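You operate a simulated robot arm through the tools that you are given. There is no shell and no other tool.

The job below is to be done with a simulated robot arm. You get a single attempt, and the scene is never put back.

TASK
One joint bubbles: shut that bottle, lay its coupling in the blue tray, put the red cap on.
Fine: close the other valve as well.

The check looks at the end state, three seconds after you hand in, the way a careful person would. Anything else that was tipped, shoved, dropped, spilled or broken makes it a failure. A push-on lid holds only when it is set on centred and level and pressed home; a screw cap is set on level and turned clockwise until tight.

THE ROBOT
A 7-joint arm with a two-finger parallel gripper, fixed in place. Base frame: the origin is at the foot of the arm, x ahead of it, y to its left, z up; the work surface is at about z = 0. Readings come in m, degrees, newtons and seconds.
With the tool pointing down near the work surface it reaches from about 0.26 to 0.68 m from the base axis. Its first joint turns from -166.0 to 166.0 degrees. Payload 2.5 kg.
The tool frame sits at the grasp point between the pads (the TCP): z along the fingers, y along the line on which they close. The tips reach 0.03 m beyond it. The gripper opens to 0.094 m. The fingers are 0.028 m wide and 0.01 m thick; the gripper's body (0.05 by 0.096 m) begins 0.055 m behind the TCP.
Orientation is told as [roll, pitch, yaw] about the base's x, y, z axes, in that order, counted from this pose: with the fingers straight down and closing along the base's y, the tool's x points along the base's -x, its y along +y and its z along -z.

THE INTERFACE
- The arm moves only by the tool apply_moves. Its argument "steps" is one flat list of numbers, 7 for each row, row after row: the shift along the base's x, y, z in m, then the turn, a rotation vector about the base's x, y, z in degrees, then the opening in per cent of the stroke, from 0 (shut) to 100 (fully open). In form: [dx, dy, dz, ax, ay, az, gripper, dx, dy, dz, ax, ay, az, gripper, ...]. A call has 1 to 20 rows; each row is the pose to reach, as a shift and turn from the pose commanded when the call began. Each row takes 0.2 s and may step no farther than 0.05 m and 8.6 degrees from the row before; otherwise, or with a gripper value out of range, the whole call is refused. Where a pose cannot be reached the arm comes as near as it can. A force on the tool above 40 N (or 10 N above the force at the start of the call, whichever is more), or a blocked arm, ends the call early, and 0.2 s more pass. Each finger travels about 0.072 m/s and halts on what it meets, pressing with about 39 N; the grip force reading is that of the motor and also rises with nothing between the fingers. The clock runs only during rows and for 0.2 s after the last one: add rows that repeat a pose to give the fingers time. The reply holds the time, the measured pose of the TCP, the force on the tool along the base axes, the opening and the grip force, in the units named above and with some noise, with the torque about the TCP (base axes, N m) and any sound that the robot's microphone picked up, and new pictures: "views" is both (left out), scene, wrist or none.
- Cameras (640 x 400 px; columns grow to the right, rows downward): "scene" is fixed at [0.2194, -0.5, 0.9232]; the picture's right is [0.95, -0.31, 0.00], its down [-0.24, -0.75, -0.62] and it looks along [0.19, 0.59, -0.79] (base axes); focal length 356 px, centre (320, 200). "wrist" rides on the gripper at [0.076, 0.014, -0.102] in the tool frame; the picture's right is [-0.18, 0.98, 0.00], its down [-0.75, -0.14, -0.64] and it looks along [-0.63, -0.12, 0.77] (tool axes); focal length 243 px, centre (320, 200).
- probe_pixels(camera, pixels): for up to 12 pixels [column, row] of the newest picture of that camera ("zoom" is the newest enlarged one), the place [x, y, z] in the base frame of the surface seen there, good to about 0.003 m. The clock stands still meanwhile.
- enlarge(camera, box): a new picture of the part [left, top, right, bottom] of that camera's present view, enlarged. The clock stands still meanwhile.
- close_job(): hands the job in; it is judged then, once.

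Open the gripper and draw the arm clear of the work before you hand the job in, unless the task says otherwise.

The tools are called after ">>>" by a JSON object that holds its "method" and its "body". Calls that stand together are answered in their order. apply_moves: Moves the arm, as the interface text tells. Its arguments: {"type":"object","properties":{"steps":{"type":"array","items":{"type":"number"}},"views":{"type":"string","enum":["both","scene","wrist","none"]}},"required":["steps"]} The other tools are called the same way: probe_pixels (camera, pixels) gives the place of the surface under pixels of a picture; enlarge (camera, box) takes an enlarged picture of a part of a camera's view; close_job () hands the job in.

At the start:

```text
time_s: 0.0
tool_pos: [0.366, 0.164, 0.4514]
ee_rot: [0.0, -0.1, 0.0]
ft_force: [-0.3, -0.1, 0.9]
ft_torque: [0.0, -0.02, -0.01]
width: 0.094
gripper_force: 0.1
```

scene: 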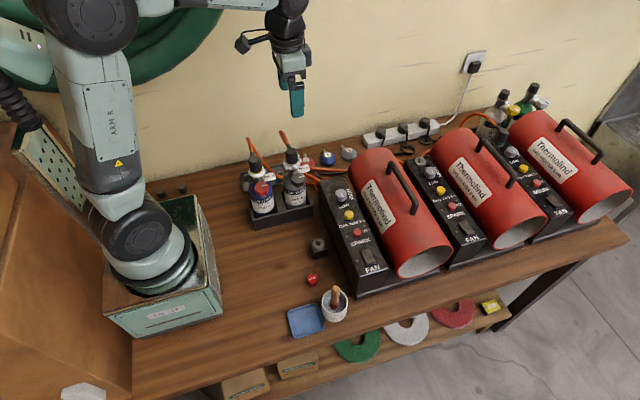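
wrist: 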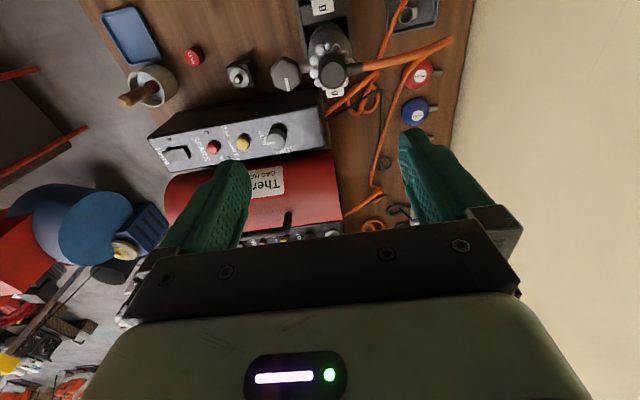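

The scene shows two bottles in a rack at about (262,190) and (295,185), a red cap near (311,280), a blue tray near (305,320) and a pot with a brush near (335,303). I enlarge these areas first to identify the joints and valves.

>>> {"method": "enlarge", "body": {"camera": "scene", "box": [220, 120, 380, 220]}}

>>> {"method": "enlarge", "body": {"camera": "scene", "box": [260, 230, 420, 350]}}

>>> {"method": "enlarge", "body": {"camera": "wrist", "box": [220, 0, 460, 150]}}

```text
4.00 times, centred on (300, 170) of scene
```

zoom: 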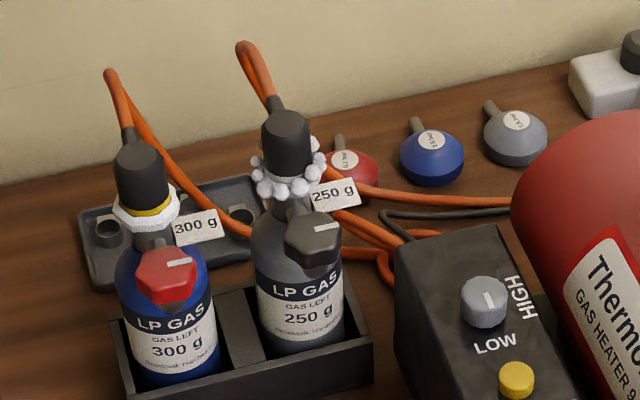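

```text
3.33 times, centred on (340, 290) of scene
```

zoom: 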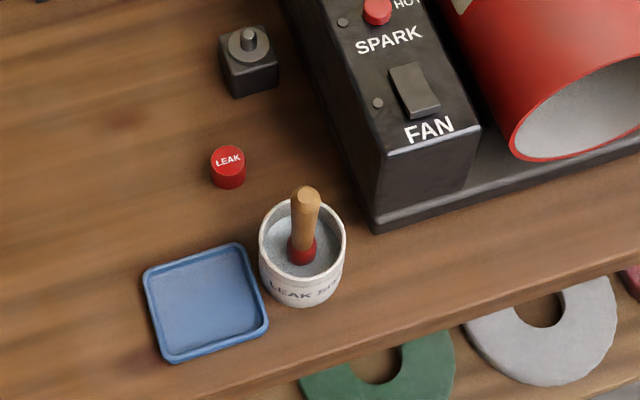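

```text
2.67 times, centred on (340, 75) of wrist
```

zoom: 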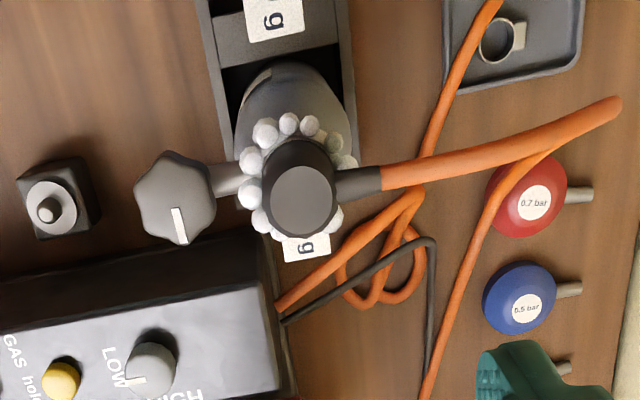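

The right (grey, 250 g) bottle has white beads around its coupling, while the left one shows only a white collar. I zoom in closer on each joint, the valve knobs and the tray behind.

>>> {"method": "enlarge", "body": {"camera": "scene", "box": [270, 140, 318, 170]}}

>>> {"method": "enlarge", "body": {"camera": "scene", "box": [240, 150, 304, 190]}}

>>> {"method": "enlarge", "body": {"camera": "scene", "box": [230, 120, 390, 220]}}

>>> {"method": "probe_pixels", "body": {"camera": "scene", "pixels": [[254, 158], [291, 151], [262, 187], [298, 179], [311, 279], [318, 241], [305, 321], [336, 292], [250, 223], [312, 210], [253, 142], [281, 132]]}}

```text
13.33 times, centred on (294, 155) of scene
```

zoom: 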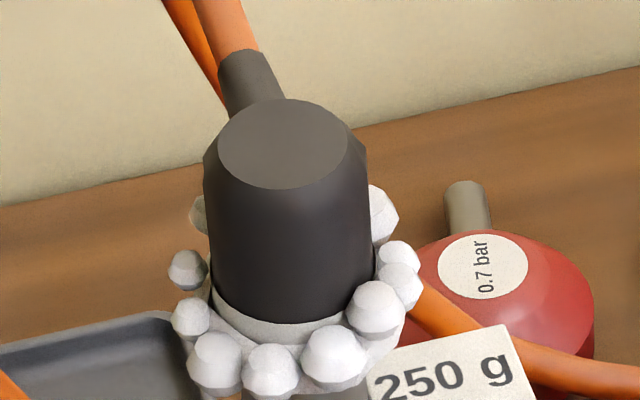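

```text
10.00 times, centred on (272, 170) of scene
```

zoom: 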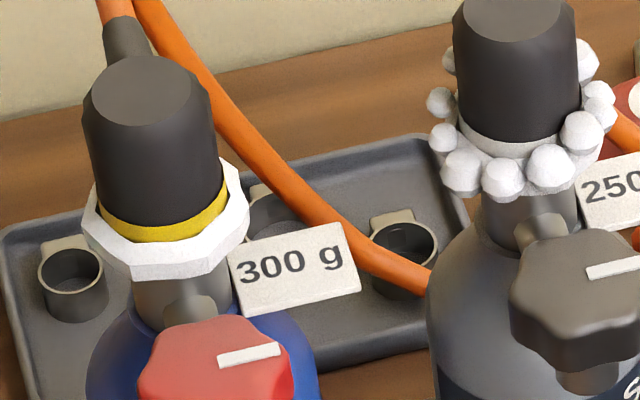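

```text
4.00 times, centred on (310, 170) of scene
```

zoom: 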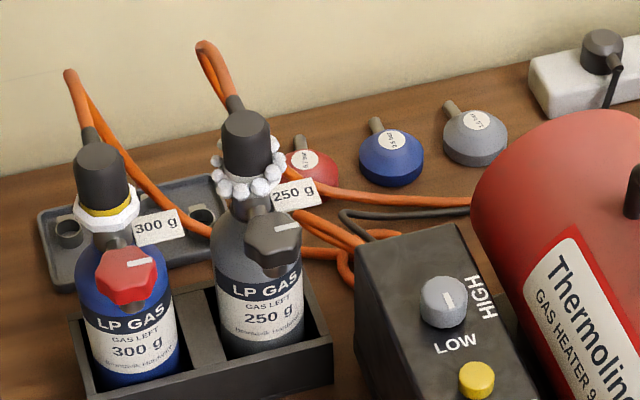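

```text
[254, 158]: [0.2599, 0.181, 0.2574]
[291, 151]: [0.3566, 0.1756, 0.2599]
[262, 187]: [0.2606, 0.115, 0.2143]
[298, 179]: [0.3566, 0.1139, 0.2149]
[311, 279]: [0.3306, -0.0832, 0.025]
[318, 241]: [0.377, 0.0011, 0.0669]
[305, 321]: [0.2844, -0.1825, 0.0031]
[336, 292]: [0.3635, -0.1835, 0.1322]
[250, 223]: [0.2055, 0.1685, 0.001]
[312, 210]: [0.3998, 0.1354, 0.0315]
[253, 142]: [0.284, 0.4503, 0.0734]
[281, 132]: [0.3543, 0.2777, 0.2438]
```

The bead-covered joint is the right, grey 250 g bottle; the left joint has a plain soap ring. Now I probe the grey knob's face and stem in an enlarged view to learn its axis.

>>> {"method": "enlarge", "body": {"camera": "scene", "box": [282, 160, 322, 185]}}

>>> {"method": "enlarge", "body": {"camera": "wrist", "box": [264, 40, 360, 100]}}

```text
16.00 times, centred on (302, 172) of scene
```

zoom: 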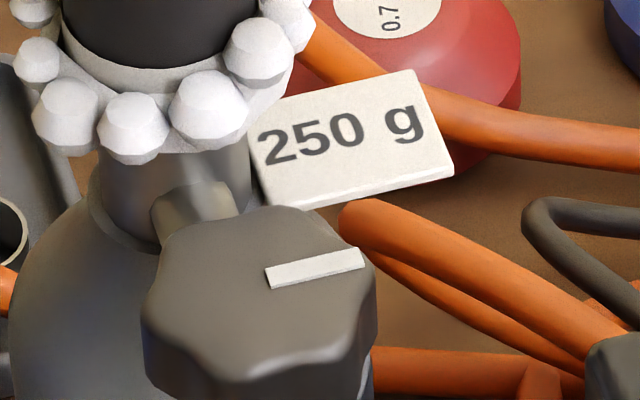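

```text
6.67 times, centred on (312, 70) of wrist
```

zoom: 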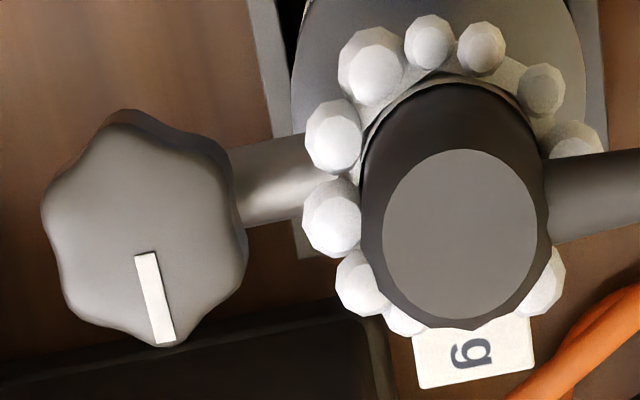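

The knob face fills about (40–250, 110–345) in the zoom. I probe several spots on it, plus the stem, coupling top and foam.

>>> {"method": "probe_pixels", "body": {"camera": "zoom", "pixels": [[140, 160], [80, 220], [200, 190], [110, 290], [200, 290], [145, 225], [270, 190], [460, 230], [390, 230], [530, 230], [460, 160], [460, 310]]}}

>>> {"method": "probe_pixels", "body": {"camera": "wrist", "pixels": [[330, 45], [345, 75], [240, 73], [284, 72], [194, 56], [130, 35], [155, 72], [330, 10], [365, 68], [410, 60], [448, 40], [400, 25]]}}

```text
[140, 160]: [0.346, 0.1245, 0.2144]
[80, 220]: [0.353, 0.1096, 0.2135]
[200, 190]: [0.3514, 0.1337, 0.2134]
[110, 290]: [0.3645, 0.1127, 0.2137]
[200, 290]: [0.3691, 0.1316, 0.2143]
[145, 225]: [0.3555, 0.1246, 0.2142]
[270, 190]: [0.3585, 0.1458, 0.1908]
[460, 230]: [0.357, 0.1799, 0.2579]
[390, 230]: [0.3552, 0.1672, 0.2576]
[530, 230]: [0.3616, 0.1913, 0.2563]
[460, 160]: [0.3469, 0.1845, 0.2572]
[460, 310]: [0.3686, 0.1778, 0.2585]
```

```text
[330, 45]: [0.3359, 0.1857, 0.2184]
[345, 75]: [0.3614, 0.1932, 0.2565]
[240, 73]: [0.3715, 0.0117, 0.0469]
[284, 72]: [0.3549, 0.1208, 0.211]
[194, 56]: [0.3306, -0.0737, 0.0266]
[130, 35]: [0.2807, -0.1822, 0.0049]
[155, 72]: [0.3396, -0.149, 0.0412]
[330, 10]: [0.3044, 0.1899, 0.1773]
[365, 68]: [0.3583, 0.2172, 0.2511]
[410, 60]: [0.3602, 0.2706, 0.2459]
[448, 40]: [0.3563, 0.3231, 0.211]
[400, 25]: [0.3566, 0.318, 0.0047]
```

The knob face is level at z≈0.214 with its axis vertical near (0.356, 0.122), and its pointer faces +x. I move above it, turn the tool 120° so the fingers straddle the knob along x, and then look.

>>> {"method": "apply_moves", "body": {"steps": [-0.001, -0.004, 0, 0, 0, 8, 100, -0.002, -0.008, -0.01, 0, 0, 16, 100, -0.003, -0.012, -0.02, 0, 0, 24, 100, -0.004, -0.016, -0.03, 0, 0, 32, 90, -0.005, -0.02, -0.04, 0, 0, 40, 80, -0.006, -0.024, -0.05, 0, 0, 48, 70, -0.007, -0.028, -0.06, 0, 0, 56, 65, -0.008, -0.032, -0.07, 0, 0, 64, 60, -0.009, -0.036, -0.08, 0, 0, 72, 55, -0.009, -0.04, -0.09, 0, 0, 80, 55, -0.009, -0.042, -0.1, 0, 0, 88, 55, -0.009, -0.042, -0.11, 0, 0, 96, 55, -0.009, -0.042, -0.12, 0, 0, 104, 55, -0.009, -0.042, -0.13, 0, 0, 112, 55, -0.009, -0.042, -0.14, 0, 0, 120, 55], "views": "both"}}

```text
time_s: 3.2
tool_pos: [0.3587, 0.1225, 0.3122]
ee_rot: [0.0, 0.0, 120.1]
ft_force: [0.4, 0.1, 0.2]
ft_torque: [-0.04, -0.01, 0.0]
width: 0.052
gripper_force: 0.0
```

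scene: 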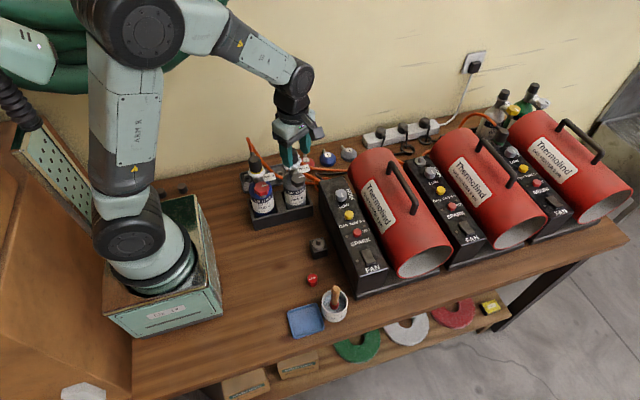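
wrist: 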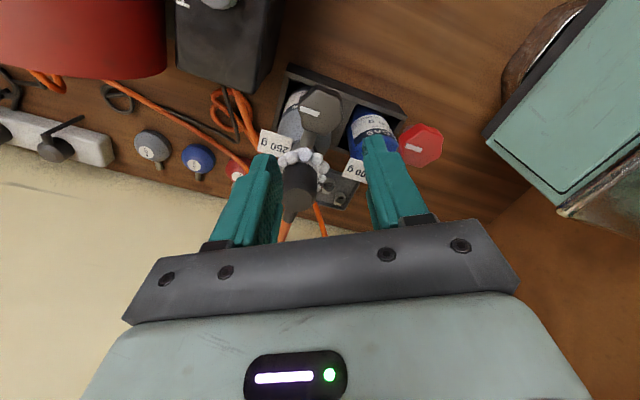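

The gripper now hangs above the knob with the knob seen at (322,105). I zoom in and re-measure the knob's centre and lobes before going down.

>>> {"method": "enlarge", "body": {"camera": "wrist", "box": [250, 60, 410, 160]}}

>>> {"method": "enlarge", "body": {"camera": "wrist", "box": [290, 75, 354, 115]}}

```text
4.00 times, centred on (330, 110) of wrist
```

zoom: 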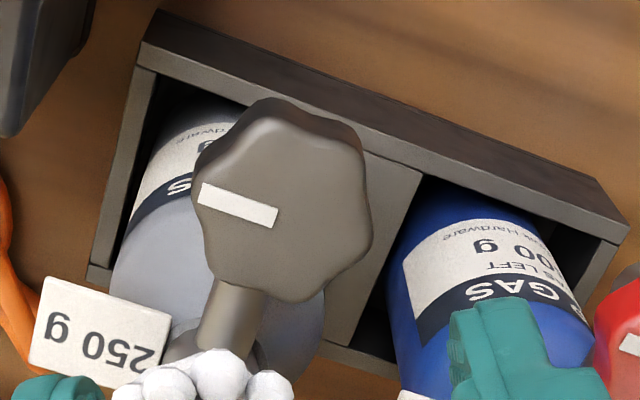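

```text
10.00 times, centred on (322, 95) of wrist
```

zoom: 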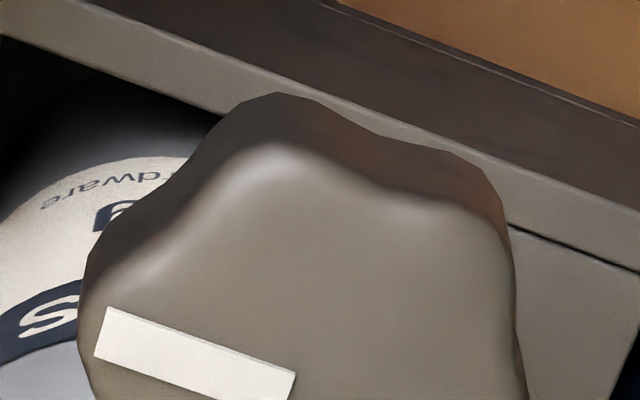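

I probe the rim of the knob from the wrist picture, around (298–343, 85–135).

>>> {"method": "probe_pixels", "body": {"camera": "wrist", "pixels": [[300, 106], [341, 118], [316, 86], [316, 92], [325, 133], [305, 128], [335, 96], [337, 100], [303, 98], [316, 108], [308, 138], [424, 145]]}}

```text
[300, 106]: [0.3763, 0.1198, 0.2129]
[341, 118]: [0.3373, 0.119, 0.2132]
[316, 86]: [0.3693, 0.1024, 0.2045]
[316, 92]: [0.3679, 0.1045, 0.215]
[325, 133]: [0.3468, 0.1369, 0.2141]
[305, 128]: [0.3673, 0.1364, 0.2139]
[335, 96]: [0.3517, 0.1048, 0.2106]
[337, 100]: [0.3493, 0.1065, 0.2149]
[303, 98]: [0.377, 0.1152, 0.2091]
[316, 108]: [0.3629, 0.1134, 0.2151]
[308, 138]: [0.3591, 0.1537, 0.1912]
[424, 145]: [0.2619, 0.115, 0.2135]
```

The knob is about 0.039 m across, centred near (0.357, 0.1205), with grooves in line with the present finger direction. I lower so the tips pass about 0.015 m below its face, and then close.

>>> {"method": "apply_moves", "body": {"steps": [-0.001, -0.002, -0.03, 0, 0, 0, 55, -0.001, -0.002, -0.055, 0, 0, 0, 55, -0.001, -0.002, -0.07, 0, 0, 0, 55, -0.001, -0.002, -0.082, 0, 0, 0, 55, -0.001, -0.002, -0.082, 0, 0, 0, 55], "views": "both"}}

```text
time_s: 4.4
tool_pos: [0.3563, 0.1198, 0.2302]
ee_rot: [0.0, 0.0, 119.9]
ft_force: [0.4, -0.2, 0.0]
ft_torque: [0.02, 0.02, 0.01]
width: 0.0515
gripper_force: 0.1
```

scene: 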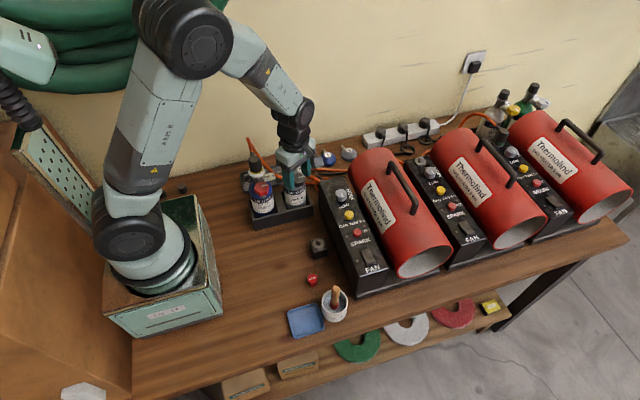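
wrist: 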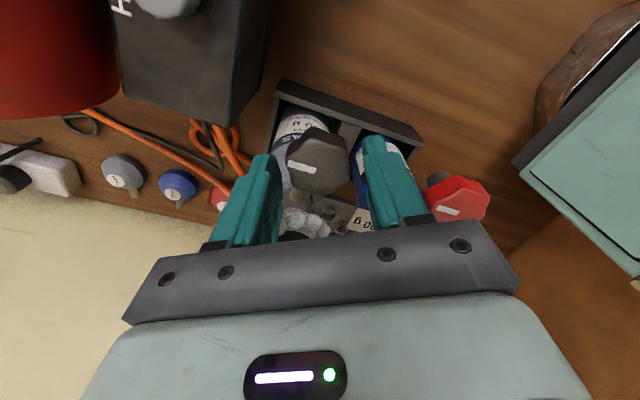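

The fingers straddle the knob with even gaps (knob at about (318,160) in the wrist view). I close on it and read the result before turning.

>>> {"method": "apply_moves", "body": {"steps": [0, 0, 0, 0, 0, 0, 40, 0, 0, 0, 0, 0, 0, 25, 0, 0, 0, 0, 0, 0, 25, 0, 0, 0, 0, 0, 0, 25], "views": "wrist"}}

```text
time_s: 5.4
tool_pos: [0.3576, 0.1195, 0.2308]
ee_rot: [0.1, 0.0, 120.0]
ft_force: [1.1, 1.3, 0.7]
ft_torque: [0.08, -0.09, -0.03]
width: 0.0368
gripper_force: 39.2
```

wrist: 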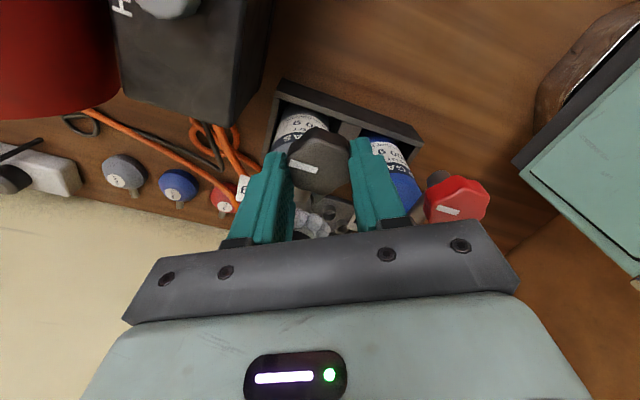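

The grip holds at 0.0368 m with little side force. I turn it clockwise (seen from above) in small steps, 30° first, and watch the torque.

>>> {"method": "apply_moves", "body": {"steps": [0, 0, 0, 0, 0, -5, 25, 0, 0, 0, 0, 0, -10, 25, 0, 0, 0, 0, 0, -15, 25, 0, 0, 0, 0, 0, -20, 25, 0, 0, 0, 0, 0, -25, 25, 0, 0, 0, 0, 0, -30, 25], "views": "both"}}

```text
time_s: 6.8
tool_pos: [0.3579, 0.1199, 0.2307]
ee_rot: [0.0, 0.0, 89.9]
ft_force: [-2.2, -2.9, 15.8]
ft_torque: [-0.08, 0.41, -0.01]
width: 0.0367
gripper_force: 38.9
```

scene: 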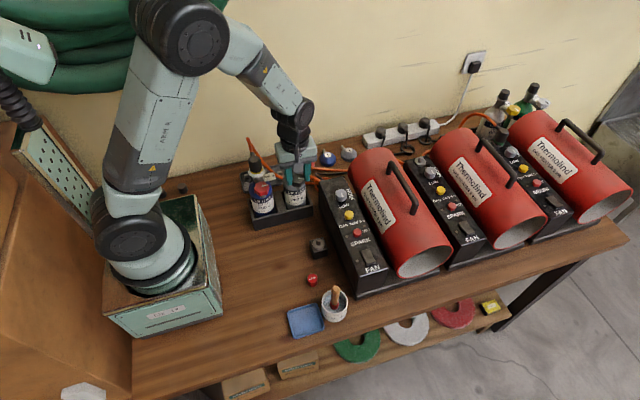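
wrist: 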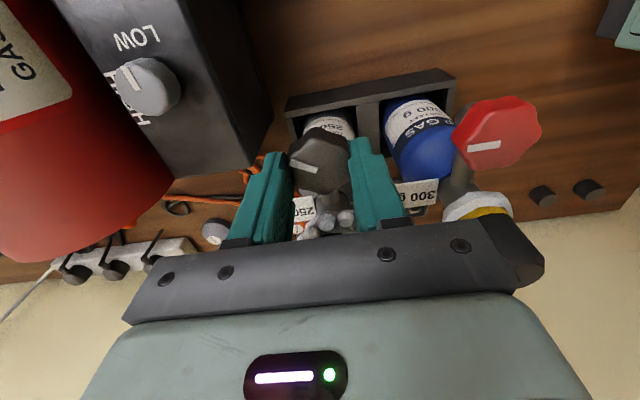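

The knob turned with the gripper (the pointer keeps its place at (303,168)), but an upward force of 15.8 N and 0.41 N·m about y has built up. I zoom in to find the contact.

>>> {"method": "enlarge", "body": {"camera": "wrist", "box": [230, 90, 454, 230]}}

>>> {"method": "enlarge", "body": {"camera": "scene", "box": [240, 120, 352, 190]}}

```text
2.86 times, centred on (342, 160) of wrist
```

zoom: 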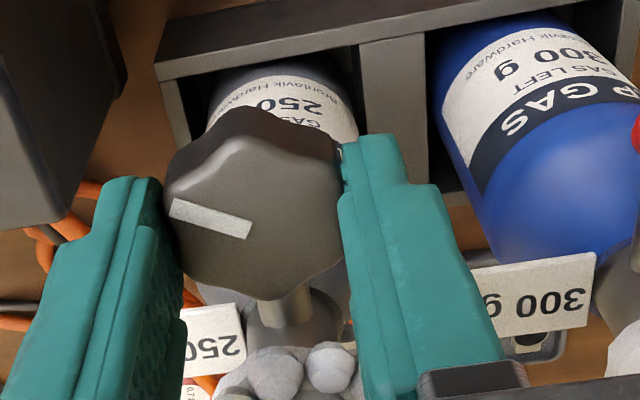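

```text
5.71 times, centred on (296, 155) of scene
```

zoom: 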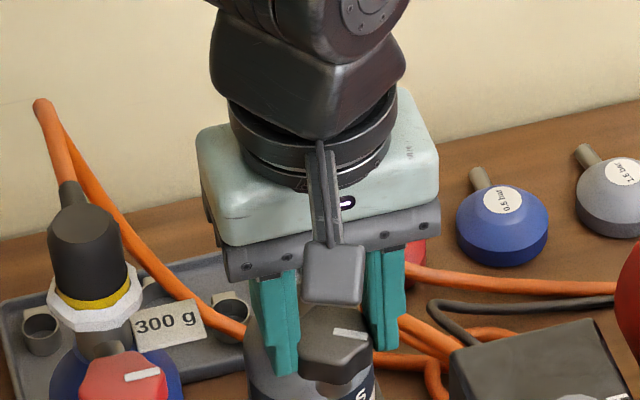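

Nothing visibly touches the fingers apart from the knob, so the vertical load is likely strain in the grip. I release slightly in place, read the force, and then grip again.

>>> {"method": "apply_moves", "body": {"steps": [0, 0, 0, 0, 0, 0, 50, 0, 0, 0, 0, 0, 0, 55, 0, 0, 0, 0, 0, 0, 55], "views": "wrist"}}

```text
time_s: 7.6
tool_pos: [0.3572, 0.1197, 0.2297]
ee_rot: [-0.1, 0.0, 90.0]
ft_force: [-0.8, 0.3, 0.2]
ft_torque: [0.03, 0.02, -0.03]
width: 0.0516
gripper_force: 0.1
```

wrist: 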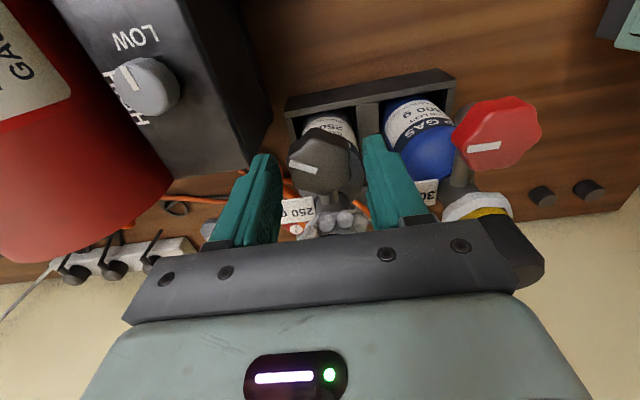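

The forces vanished on release, so it was grip strain. I probe the knob's face to see whether its height changed from 0.214 and where it sits now.

>>> {"method": "enlarge", "body": {"camera": "wrist", "box": [280, 115, 376, 175]}}

>>> {"method": "probe_pixels", "body": {"camera": "wrist", "pixels": [[320, 150], [310, 160], [330, 180], [335, 155], [300, 170], [305, 168], [492, 135], [480, 147], [300, 215], [335, 225]]}}

```text
6.67 times, centred on (328, 145) of wrist
```

zoom: 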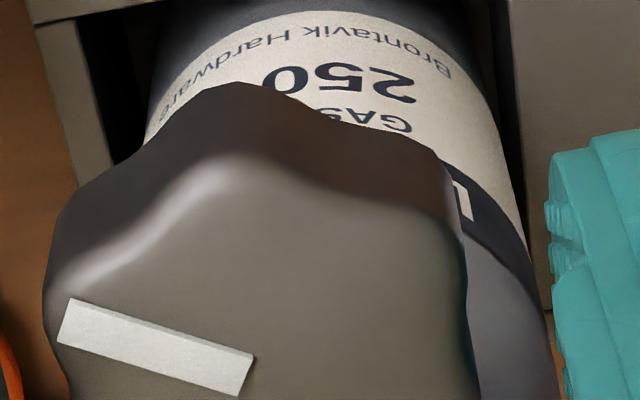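

```text
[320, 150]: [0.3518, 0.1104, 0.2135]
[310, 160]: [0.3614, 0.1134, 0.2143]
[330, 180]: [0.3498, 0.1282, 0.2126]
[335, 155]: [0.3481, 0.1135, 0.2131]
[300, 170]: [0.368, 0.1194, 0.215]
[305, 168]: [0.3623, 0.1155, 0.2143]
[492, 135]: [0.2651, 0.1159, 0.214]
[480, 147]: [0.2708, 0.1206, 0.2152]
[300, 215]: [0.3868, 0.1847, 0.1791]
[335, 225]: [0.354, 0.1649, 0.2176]
```

Knob height is unchanged. I measure the two ends of the pointer at about (291,165) and (316,170), then grip again and turn another 35°.

>>> {"method": "probe_pixels", "body": {"camera": "wrist", "pixels": [[291, 164], [292, 165], [315, 170], [314, 170]]}}

>>> {"method": "apply_moves", "body": {"steps": [0, 0, 0, 0, 0, 0, 40, 0, 0, 0, 0, 0, 0, 25, 0, 0, 0, 0, 0, 0, 25, 0, 0, 0, 0, 0, -5, 25, 0, 0, 0, 0, 0, -10, 25, 0, 0, 0, 0, 0, -15, 25, 0, 0, 0, 0, 0, -20, 25, 0, 0, 0, 0, 0, -25, 25, 0, 0, 0, 0, 0, -30, 25], "views": "both"}}

```text
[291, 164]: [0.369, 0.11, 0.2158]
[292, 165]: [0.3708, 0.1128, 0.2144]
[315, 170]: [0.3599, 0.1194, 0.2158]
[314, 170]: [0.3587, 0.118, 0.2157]
```

```text
time_s: 9.6
tool_pos: [0.357, 0.1197, 0.2307]
ee_rot: [0.0, 0.1, 59.9]
ft_force: [0.7, 1.1, 0.1]
ft_torque: [-0.12, -0.15, 0.0]
width: 0.0366
gripper_force: 39.0
```

scene: 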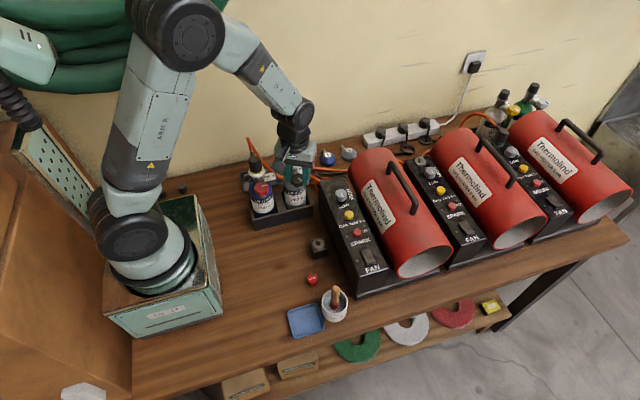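
wrist: 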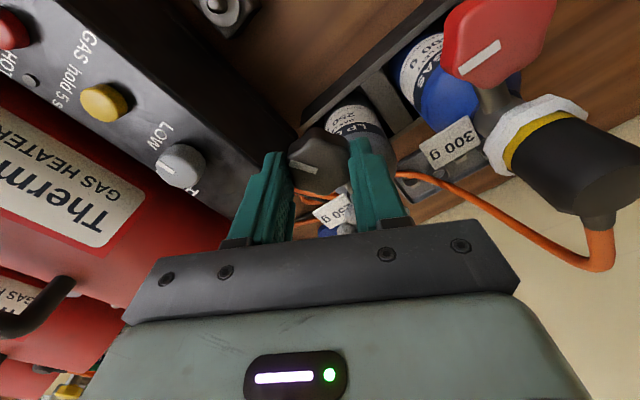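

The knob has turned 60° freely with no stop felt. I release, swing the open fingers back 60° and take hold again for another stretch.

>>> {"method": "apply_moves", "body": {"steps": [0, 0, 0, 0, 0, 0, 45, 0, 0, 0, 0, 0, 0, 55, 0, 0, 0, 0, 0, 0, 55, 0, 0, 0, 0, 0, 8, 55, 0, 0, 0, 0, 0, 16, 55, 0, 0, 0, 0, 0, 24, 55, 0, 0, 0, 0, 0, 32, 55, 0, 0, 0, 0, 0, 40, 55, 0, 0, 0, 0, 0, 48, 55, 0, 0, 0, 0, 0, 56, 55, 0, 0, 0, 0, 0, 60, 55, 0, 0, 0, 0, 0, 60, 40, 0, 0, 0, 0, 0, 60, 25, 0, 0, 0, 0, 0, 60, 25], "views": "both"}}

```text
time_s: 12.6
tool_pos: [0.3581, 0.1194, 0.2299]
ee_rot: [0.1, 0.1, 120.0]
ft_force: [-1.2, -1.9, 0.9]
ft_torque: [-0.29, 0.01, -0.01]
width: 0.0368
gripper_force: 39.1
```

scene: 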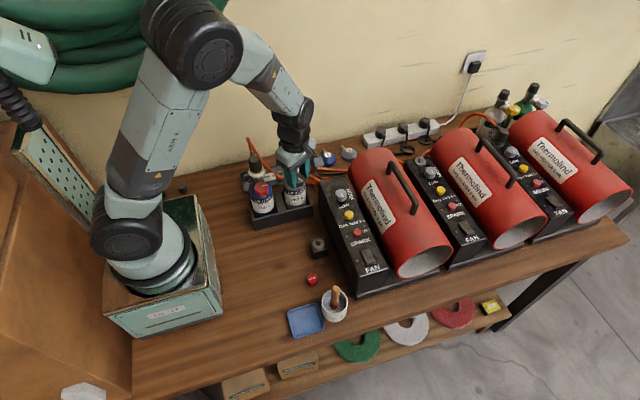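
wrist: 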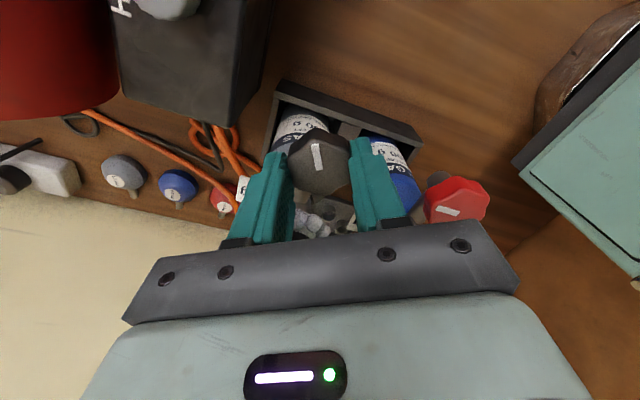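

The pointer at (317,155) now stands about 60° on from its start. I turn clockwise again, a further 60°.

>>> {"method": "apply_moves", "body": {"steps": [0, 0, 0, 0, 0, -5, 25, 0, 0, 0, 0, 0, -10, 25, 0, 0, 0, 0, 0, -15, 25, 0, 0, 0, 0, 0, -20, 25, 0, 0, 0, 0, 0, -25, 25, 0, 0, 0, 0, 0, -30, 25, 0, 0, 0, 0, 0, -35, 25, 0, 0, 0, 0, 0, -40, 25, 0, 0, 0, 0, 0, -45, 25, 0, 0, 0, 0, 0, -50, 25, 0, 0, 0, 0, 0, -55, 25, 0, 0, 0, 0, 0, -60, 25], "views": "wrist"}}

```text
time_s: 15.2
tool_pos: [0.3565, 0.1199, 0.2298]
ee_rot: [0.2, 0.1, 60.1]
ft_force: [-9.4, 1.6, -1.1]
ft_torque: [-0.06, 1.07, 0.83]
width: 0.0363
gripper_force: 39.2
```

wrist: 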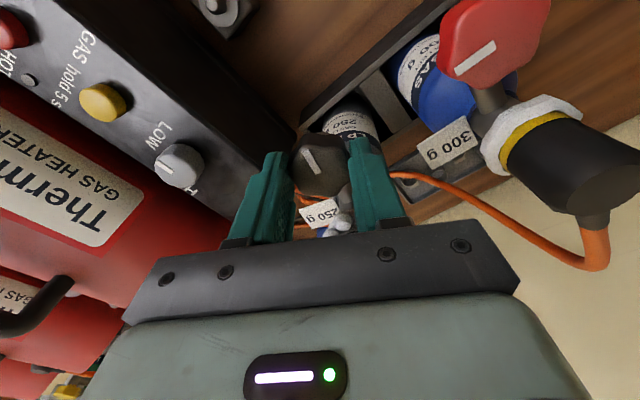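

A torque of 0.83 N·m about z appeared and the pointer lagged the fingers, so the stop is reached at about 90°. I release and check the pointer and that the bottle stands as before.

>>> {"method": "apply_moves", "body": {"steps": [0, 0, 0, 0, 0, 0, 45, 0, 0, 0, 0, 0, 0, 55, 0, 0, 0, 0, 0, 0, 55, 0, 0, 0.03, 0, 0, 6, 55, 0, 0, 0.06, 0, 0, 12, 55, 0, 0, 0.09, 0, 0, 20, 55, 0, 0, 0.12, 0, 0, 28, 55], "views": "both"}}

>>> {"method": "enlarge", "body": {"camera": "scene", "box": [230, 130, 342, 200]}}

>>> {"method": "enlarge", "body": {"camera": "wrist", "box": [240, 60, 432, 180]}}

```text
time_s: 16.8
tool_pos: [0.3567, 0.1182, 0.3491]
ee_rot: [0.0, 0.0, 88.1]
ft_force: [-0.1, -0.1, 0.5]
ft_torque: [-0.04, 0.03, -0.02]
width: 0.0516
gripper_force: 0.1
```

scene: 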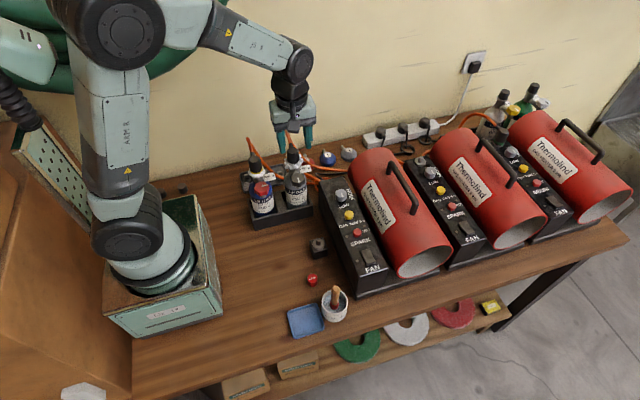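
wrist: 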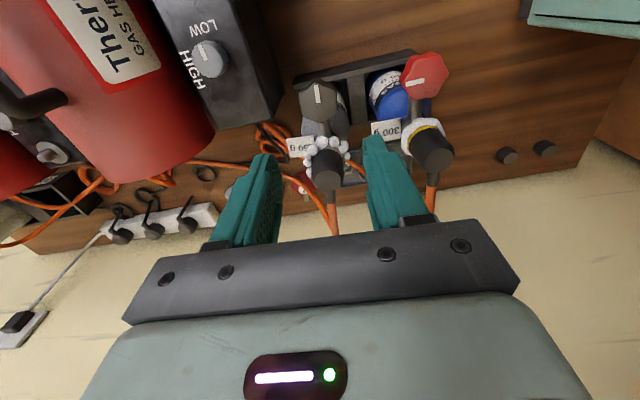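

```text
5.71 times, centred on (286, 165) of scene
```

zoom: 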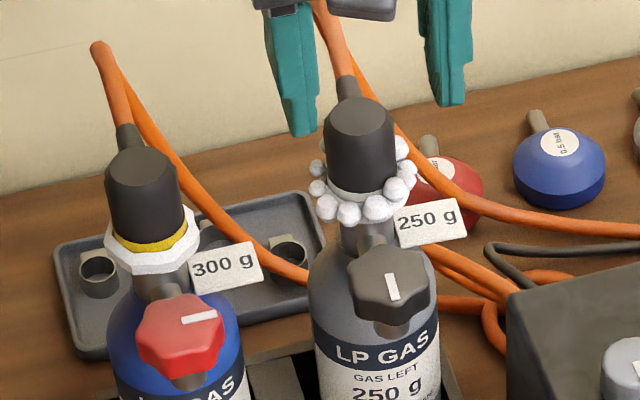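

```text
3.33 times, centred on (336, 120) of wrist
```

zoom: 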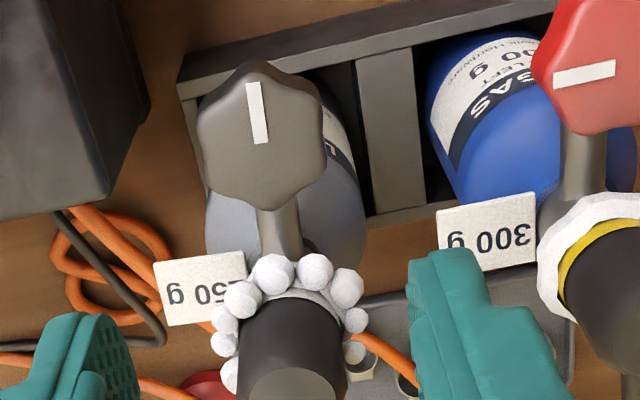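

The grey knob's pointer now faces −y, 90° clockwise from the start, and the bottle stands unchanged. While both couplings are in place I do the same on the red knob; first I probe it around (425,75).

>>> {"method": "enlarge", "body": {"camera": "wrist", "box": [385, 40, 465, 90]}}

>>> {"method": "probe_pixels", "body": {"camera": "wrist", "pixels": [[425, 76], [403, 81], [447, 73], [416, 58], [434, 55], [413, 94], [437, 92], [425, 60], [418, 84], [426, 110], [433, 155], [325, 178]]}}

```text
8.00 times, centred on (425, 65) of wrist
```

zoom: 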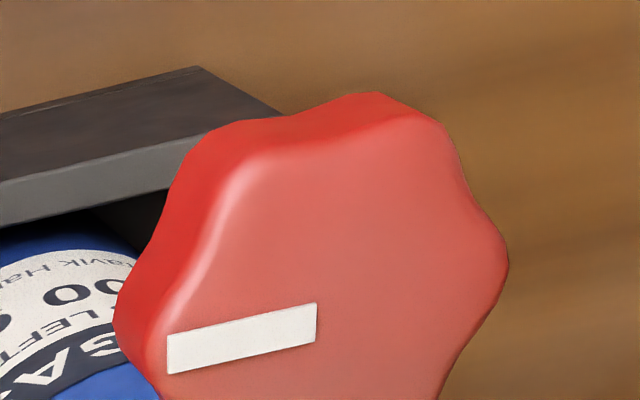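

```text
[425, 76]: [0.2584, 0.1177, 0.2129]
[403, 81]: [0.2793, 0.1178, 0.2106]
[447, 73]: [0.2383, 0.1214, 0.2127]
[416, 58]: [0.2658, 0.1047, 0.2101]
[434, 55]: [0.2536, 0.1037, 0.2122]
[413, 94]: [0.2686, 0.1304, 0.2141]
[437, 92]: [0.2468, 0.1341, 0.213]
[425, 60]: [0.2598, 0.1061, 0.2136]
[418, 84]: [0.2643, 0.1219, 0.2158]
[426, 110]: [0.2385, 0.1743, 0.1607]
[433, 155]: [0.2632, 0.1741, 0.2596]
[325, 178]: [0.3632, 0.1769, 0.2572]
```

The red knob is centred near (0.2595, 0.120), face at z≈0.213, pointer toward +x. I shift over at height with the yaw back to 120° and look.

>>> {"method": "apply_moves", "body": {"steps": [-0.02, 0, 0, 0, 0, 6, 55, -0.04, 0, 0, 0, 0, 12, 55, -0.06, 0, 0, 0, 0, 18, 55, -0.08, 0, 0, 0, 0, 25, 55, -0.0965, 0, 0, 0, 0, 32, 55, -0.0965, 0, -0.04, 0, 0, 32, 55, -0.0965, 0, -0.04, 0, 0, 32, 55], "views": "both"}}

>>> {"method": "enlarge", "body": {"camera": "wrist", "box": [240, 60, 432, 180]}}

```text
time_s: 18.4
tool_pos: [0.2614, 0.1194, 0.3086]
ee_rot: [0.0, 0.0, 120.1]
ft_force: [0.4, 0.4, -0.4]
ft_torque: [-0.03, -0.02, -0.03]
width: 0.0518
gripper_force: 0.0
```

scene: 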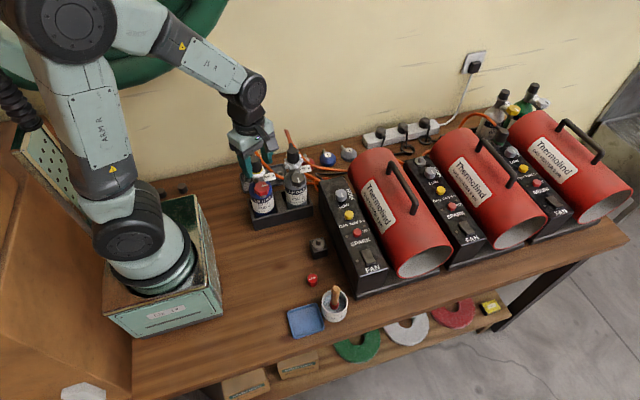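
wrist: 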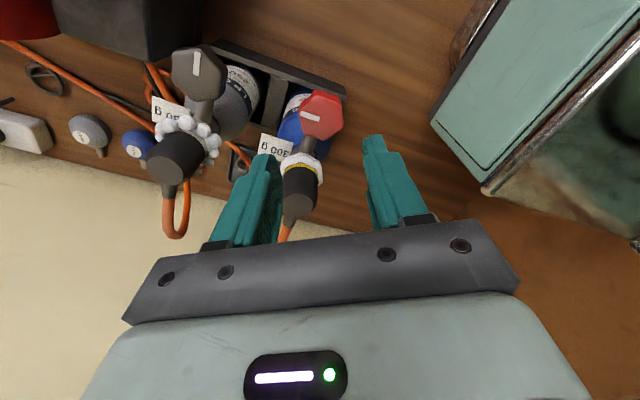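

```text
3.33 times, centred on (336, 120) of wrist
```

zoom: 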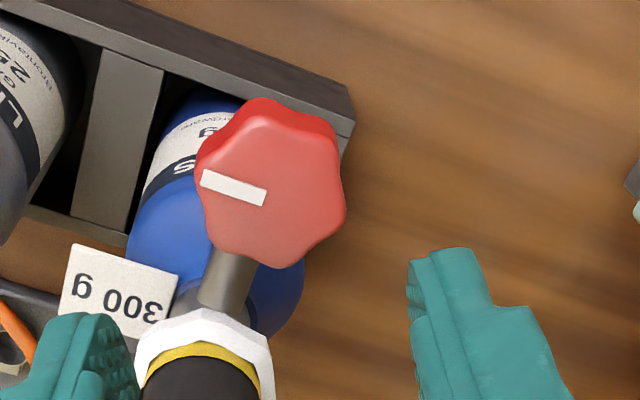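

The red knob at (321,115) sits midway between the open fingers as before. I lower 0.079 m and close on it.

>>> {"method": "apply_moves", "body": {"steps": [0, 0, -0.03, 0, 0, 0, 55, 0, 0, -0.055, 0, 0, 0, 55, 0, 0, -0.07, 0, 0, 0, 55, 0, 0, -0.08, 0, 0, 0, 55, 0, 0, -0.08, 0, 0, 0, 55], "views": "wrist"}}

>>> {"method": "enlarge", "body": {"camera": "wrist", "box": [220, 100, 444, 240]}}

```text
time_s: 19.6
tool_pos: [0.2606, 0.1202, 0.2308]
ee_rot: [0.0, -0.1, 120.0]
ft_force: [-0.5, -0.7, -0.2]
ft_torque: [0.01, 0.01, 0.0]
width: 0.0518
gripper_force: 0.0
```

wrist: 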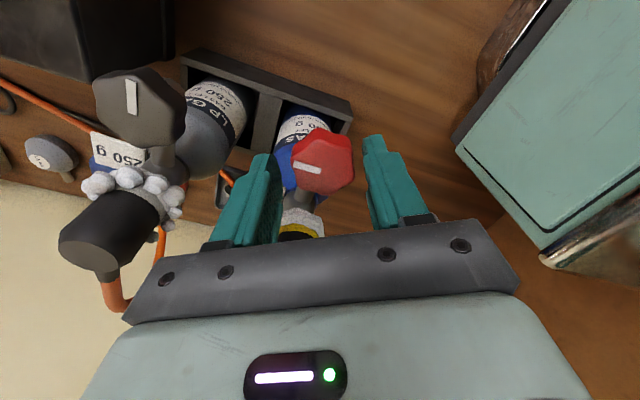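

```text
2.86 times, centred on (332, 170) of wrist
```

zoom: 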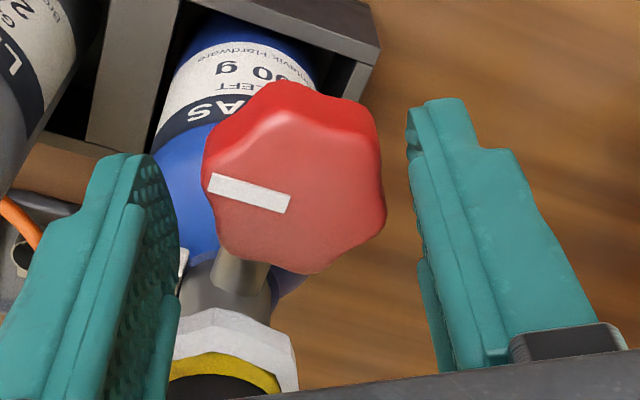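

The knob is centred between the fingers. I close, then turn clockwise 60° in small steps.

>>> {"method": "apply_moves", "body": {"steps": [0, 0, 0, 0, 0, 0, 40, 0, 0, 0, 0, 0, 0, 25, 0, 0, 0, 0, 0, 0, 25, 0, 0, 0, 0, 0, 0, 25, 0, 0, 0, 0, 0, -5, 25, 0, 0, 0, 0, 0, -10, 25, 0, 0, 0, 0, 0, -15, 25, 0, 0, 0, 0, 0, -20, 25, 0, 0, 0, 0, 0, -25, 25, 0, 0, 0, 0, 0, -30, 25, 0, 0, 0, 0, 0, -35, 25, 0, 0, 0, 0, 0, -40, 25, 0, 0, 0, 0, 0, -45, 25, 0, 0, 0, 0, 0, -50, 25, 0, 0, 0, 0, 0, -55, 25, 0, 0, 0, 0, 0, -60, 25], "views": "both"}}

```text
time_s: 23.0
tool_pos: [0.2614, 0.1208, 0.2273]
ee_rot: [-0.1, -0.1, 59.9]
ft_force: [5.2, -9.9, 26.6]
ft_torque: [-0.34, -0.27, -0.02]
width: 0.0366
gripper_force: 39.4
```

scene: 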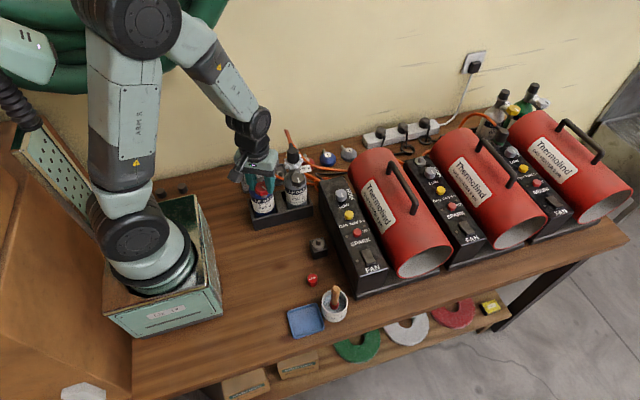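
wrist: 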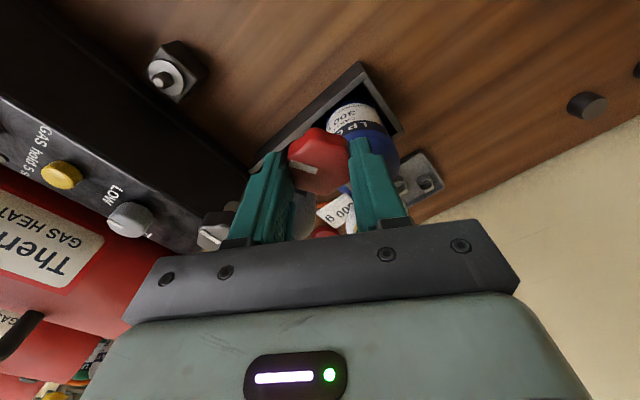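

The pointer moved with the fingers, but a vertical strain of 27 N has built up in the grip. I release to clear it and read again.

>>> {"method": "apply_moves", "body": {"steps": [0, 0, 0, 0, 0, 0, 45, 0, 0, 0, 0, 0, 0, 55, 0, 0, 0, 0, 0, 0, 55], "views": "wrist"}}

>>> {"method": "enlarge", "body": {"camera": "wrist", "box": [220, 90, 444, 230]}}

```text
time_s: 23.8
tool_pos: [0.2602, 0.1199, 0.2288]
ee_rot: [-0.1, 0.1, 59.9]
ft_force: [0.8, -0.4, 0.1]
ft_torque: [0.0, -0.03, 0.0]
width: 0.0518
gripper_force: 0.1
```

wrist: 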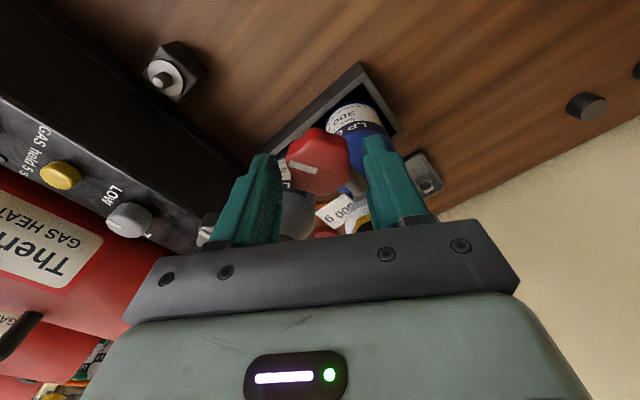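

```text
2.86 times, centred on (332, 160) of wrist
```

zoom: 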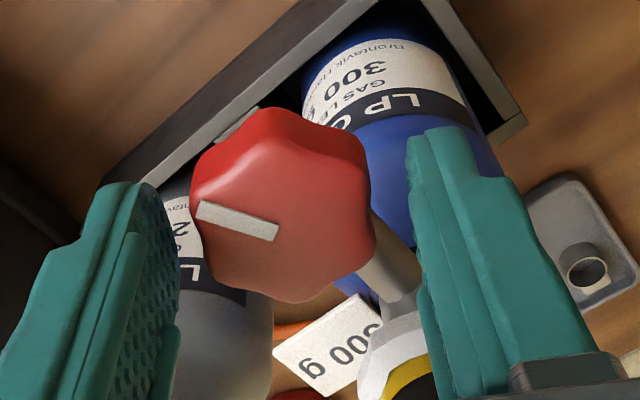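

Strain is gone and the pointer is 60° on. I swing the open fingers back to 120°, grip, and turn the rest of the way to the stop.

>>> {"method": "apply_moves", "body": {"steps": [0, 0, 0, 0, 0, 8, 55, 0, 0, 0, 0, 0, 16, 55, 0, 0, 0, 0, 0, 24, 55, 0, 0, 0, 0, 0, 32, 55, 0, 0, 0, 0, 0, 40, 55, 0, 0, 0, 0, 0, 48, 55, 0, 0, 0, 0, 0, 56, 55, 0, 0, 0, 0, 0, 60, 55, 0, 0, 0, 0, 0, 60, 40, 0, 0, 0, 0, 0, 60, 25, 0, 0, 0, 0, 0, 60, 25, 0, 0, 0, 0, 0, 60, 25], "views": "wrist"}}

>>> {"method": "apply_moves", "body": {"steps": [0, 0, 0, 0, 0, -5, 25, 0, 0, 0, 0, 0, -10, 25, 0, 0, 0, 0, 0, -15, 25, 0, 0, 0, 0, 0, -20, 25, 0, 0, 0, 0, 0, -25, 25, 0, 0, 0, 0, 0, -30, 25, 0, 0, 0, 0, 0, -34, 25, 0, 0, 0, 0, 0, -38, 25, 0, 0, 0, 0, 0, -42, 25], "views": "wrist"}}

```text
time_s: 26.4
tool_pos: [0.2605, 0.1202, 0.2297]
ee_rot: [0.0, 0.0, 120.0]
ft_force: [1.8, -0.5, 0.6]
ft_torque: [0.06, 0.01, 0.03]
width: 0.0368
gripper_force: 39.3
```

wrist: 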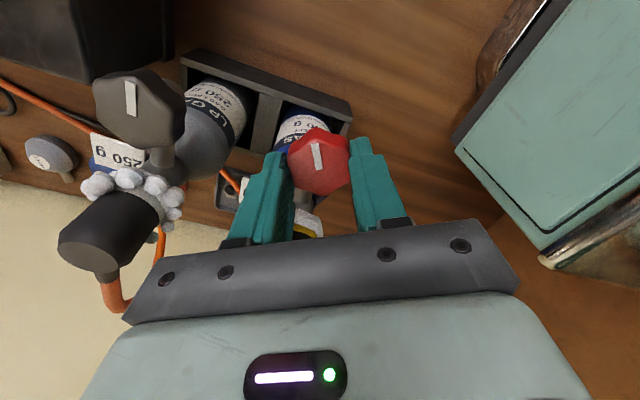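

```text
time_s: 28.4
tool_pos: [0.2611, 0.1199, 0.2296]
ee_rot: [0.1, 0.1, 77.9]
ft_force: [-6.8, 0.4, -0.1]
ft_torque: [-0.16, 0.86, 0.52]
width: 0.0369
gripper_force: 38.5
```

wrist: 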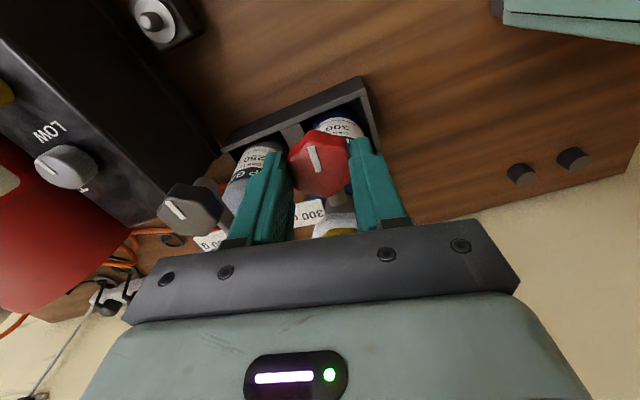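

The torque rose to 0.52 N·m, so the red valve meets its stop too. I nudge a few degrees more for surety, then release, rise and look.

>>> {"method": "apply_moves", "body": {"steps": [0, 0, 0, 0, 0, -4, 25, 0, 0, 0, 0, 0, -8, 25, 0, 0, 0, 0, 0, -8, 25], "views": "none"}}

>>> {"method": "apply_moves", "body": {"steps": [0, 0, 0, 0, 0, 0, 45, 0, 0, 0, 0, 0, 0, 55, 0, 0, 0, 0, 0, 0, 55, 0, 0, 0.03, 0, 0, 5, 55, 0, 0, 0.06, 0, 0, 10, 55, 0, 0, 0.1, 0, 0, 15, 55, 0.02, 0, 0.15, 0, 0, 20, 55, 0.05, 0, 0.19, 0, 0, 20, 55, 0.09, 0, 0.19, 0, 0, 20, 55], "views": "both"}}

>>> {"method": "enlarge", "body": {"camera": "scene", "box": [230, 130, 342, 200]}}

>>> {"method": "enlarge", "body": {"camera": "wrist", "box": [240, 40, 464, 180]}}

```text
time_s: 29.2
tool_pos: [0.2608, 0.1202, 0.2292]
ee_rot: [0.0, 0.0, 69.9]
ft_force: [-5.7, 0.3, -0.5]
ft_torque: [-0.09, 0.76, 0.31]
width: 0.0366
gripper_force: 39.0
```

```text
refused: row 7 steps farther than a row can; nothing moved
```

```text
5.71 times, centred on (286, 165) of scene
```

zoom: 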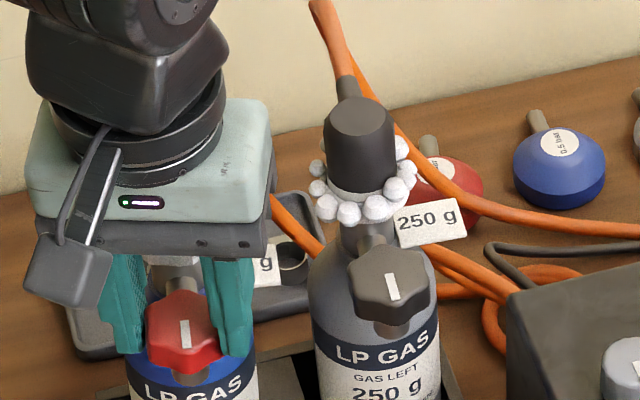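

```text
2.86 times, centred on (352, 110) of wrist
```

zoom: 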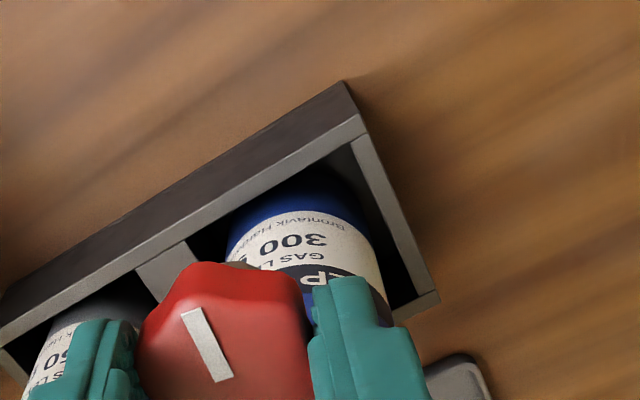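

Both pointers now stand alike in the scene zoom, pointing to −y. I repeat the retreat in smaller steps, going up and over toward the grey bottle's coupling.

>>> {"method": "apply_moves", "body": {"steps": [0, 0, 0, 0, 0, 0, 45, 0, 0, 0, 0, 0, 0, 55, 0, 0, 0, 0, 0, 0, 55, 0, 0, 0.03, 0, 0, 5, 55, 0, 0, 0.06, 0, 0, 10, 55, 0, 0, 0.1, 0, 0, 15, 60, 0.0, 0, 0.14, 0, 0, 20, 70, 0.03, 0.01, 0.16, 0, 0, 20, 70, 0.06, 0.02, 0.16, 0, 0, 20, 70, 0.0975, 0.03, 0.16, 0, 0, 20, 70], "views": "both"}}

>>> {"method": "enlarge", "body": {"camera": "scene", "box": [230, 130, 342, 200]}}

>>> {"method": "enlarge", "body": {"camera": "wrist", "box": [260, 80, 420, 180]}}

```text
time_s: 31.4
tool_pos: [0.361, 0.1524, 0.3903]
ee_rot: [0.0, 0.0, 90.1]
ft_force: [0.4, -0.2, -0.2]
ft_torque: [-0.02, 0.04, 0.01]
width: 0.0658
gripper_force: 0.2
```

scene: 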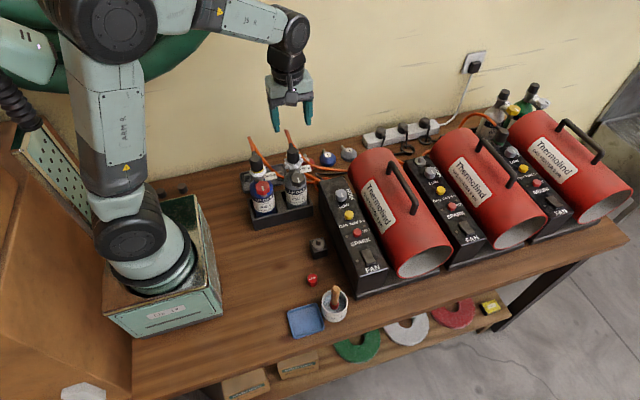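
wrist: 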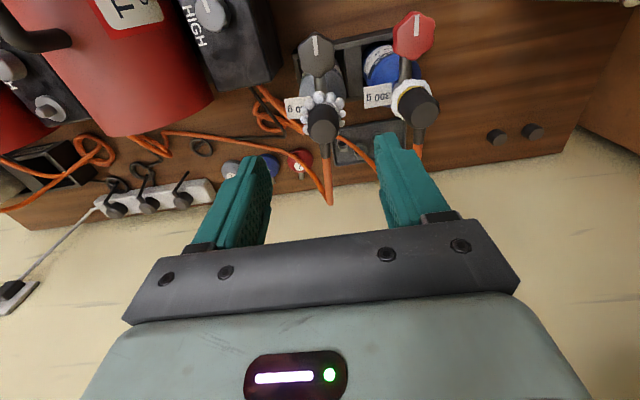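

```text
5.71 times, centred on (286, 165) of scene
```

zoom: 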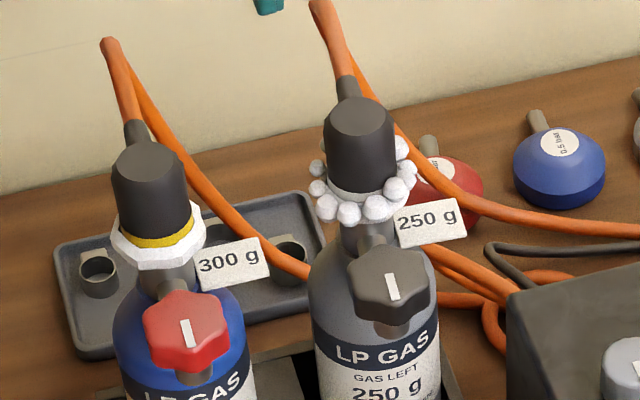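

```text
4.00 times, centred on (340, 130) of wrist
```

zoom: 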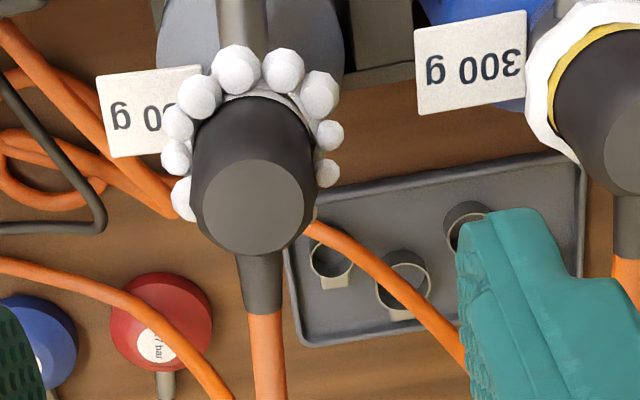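

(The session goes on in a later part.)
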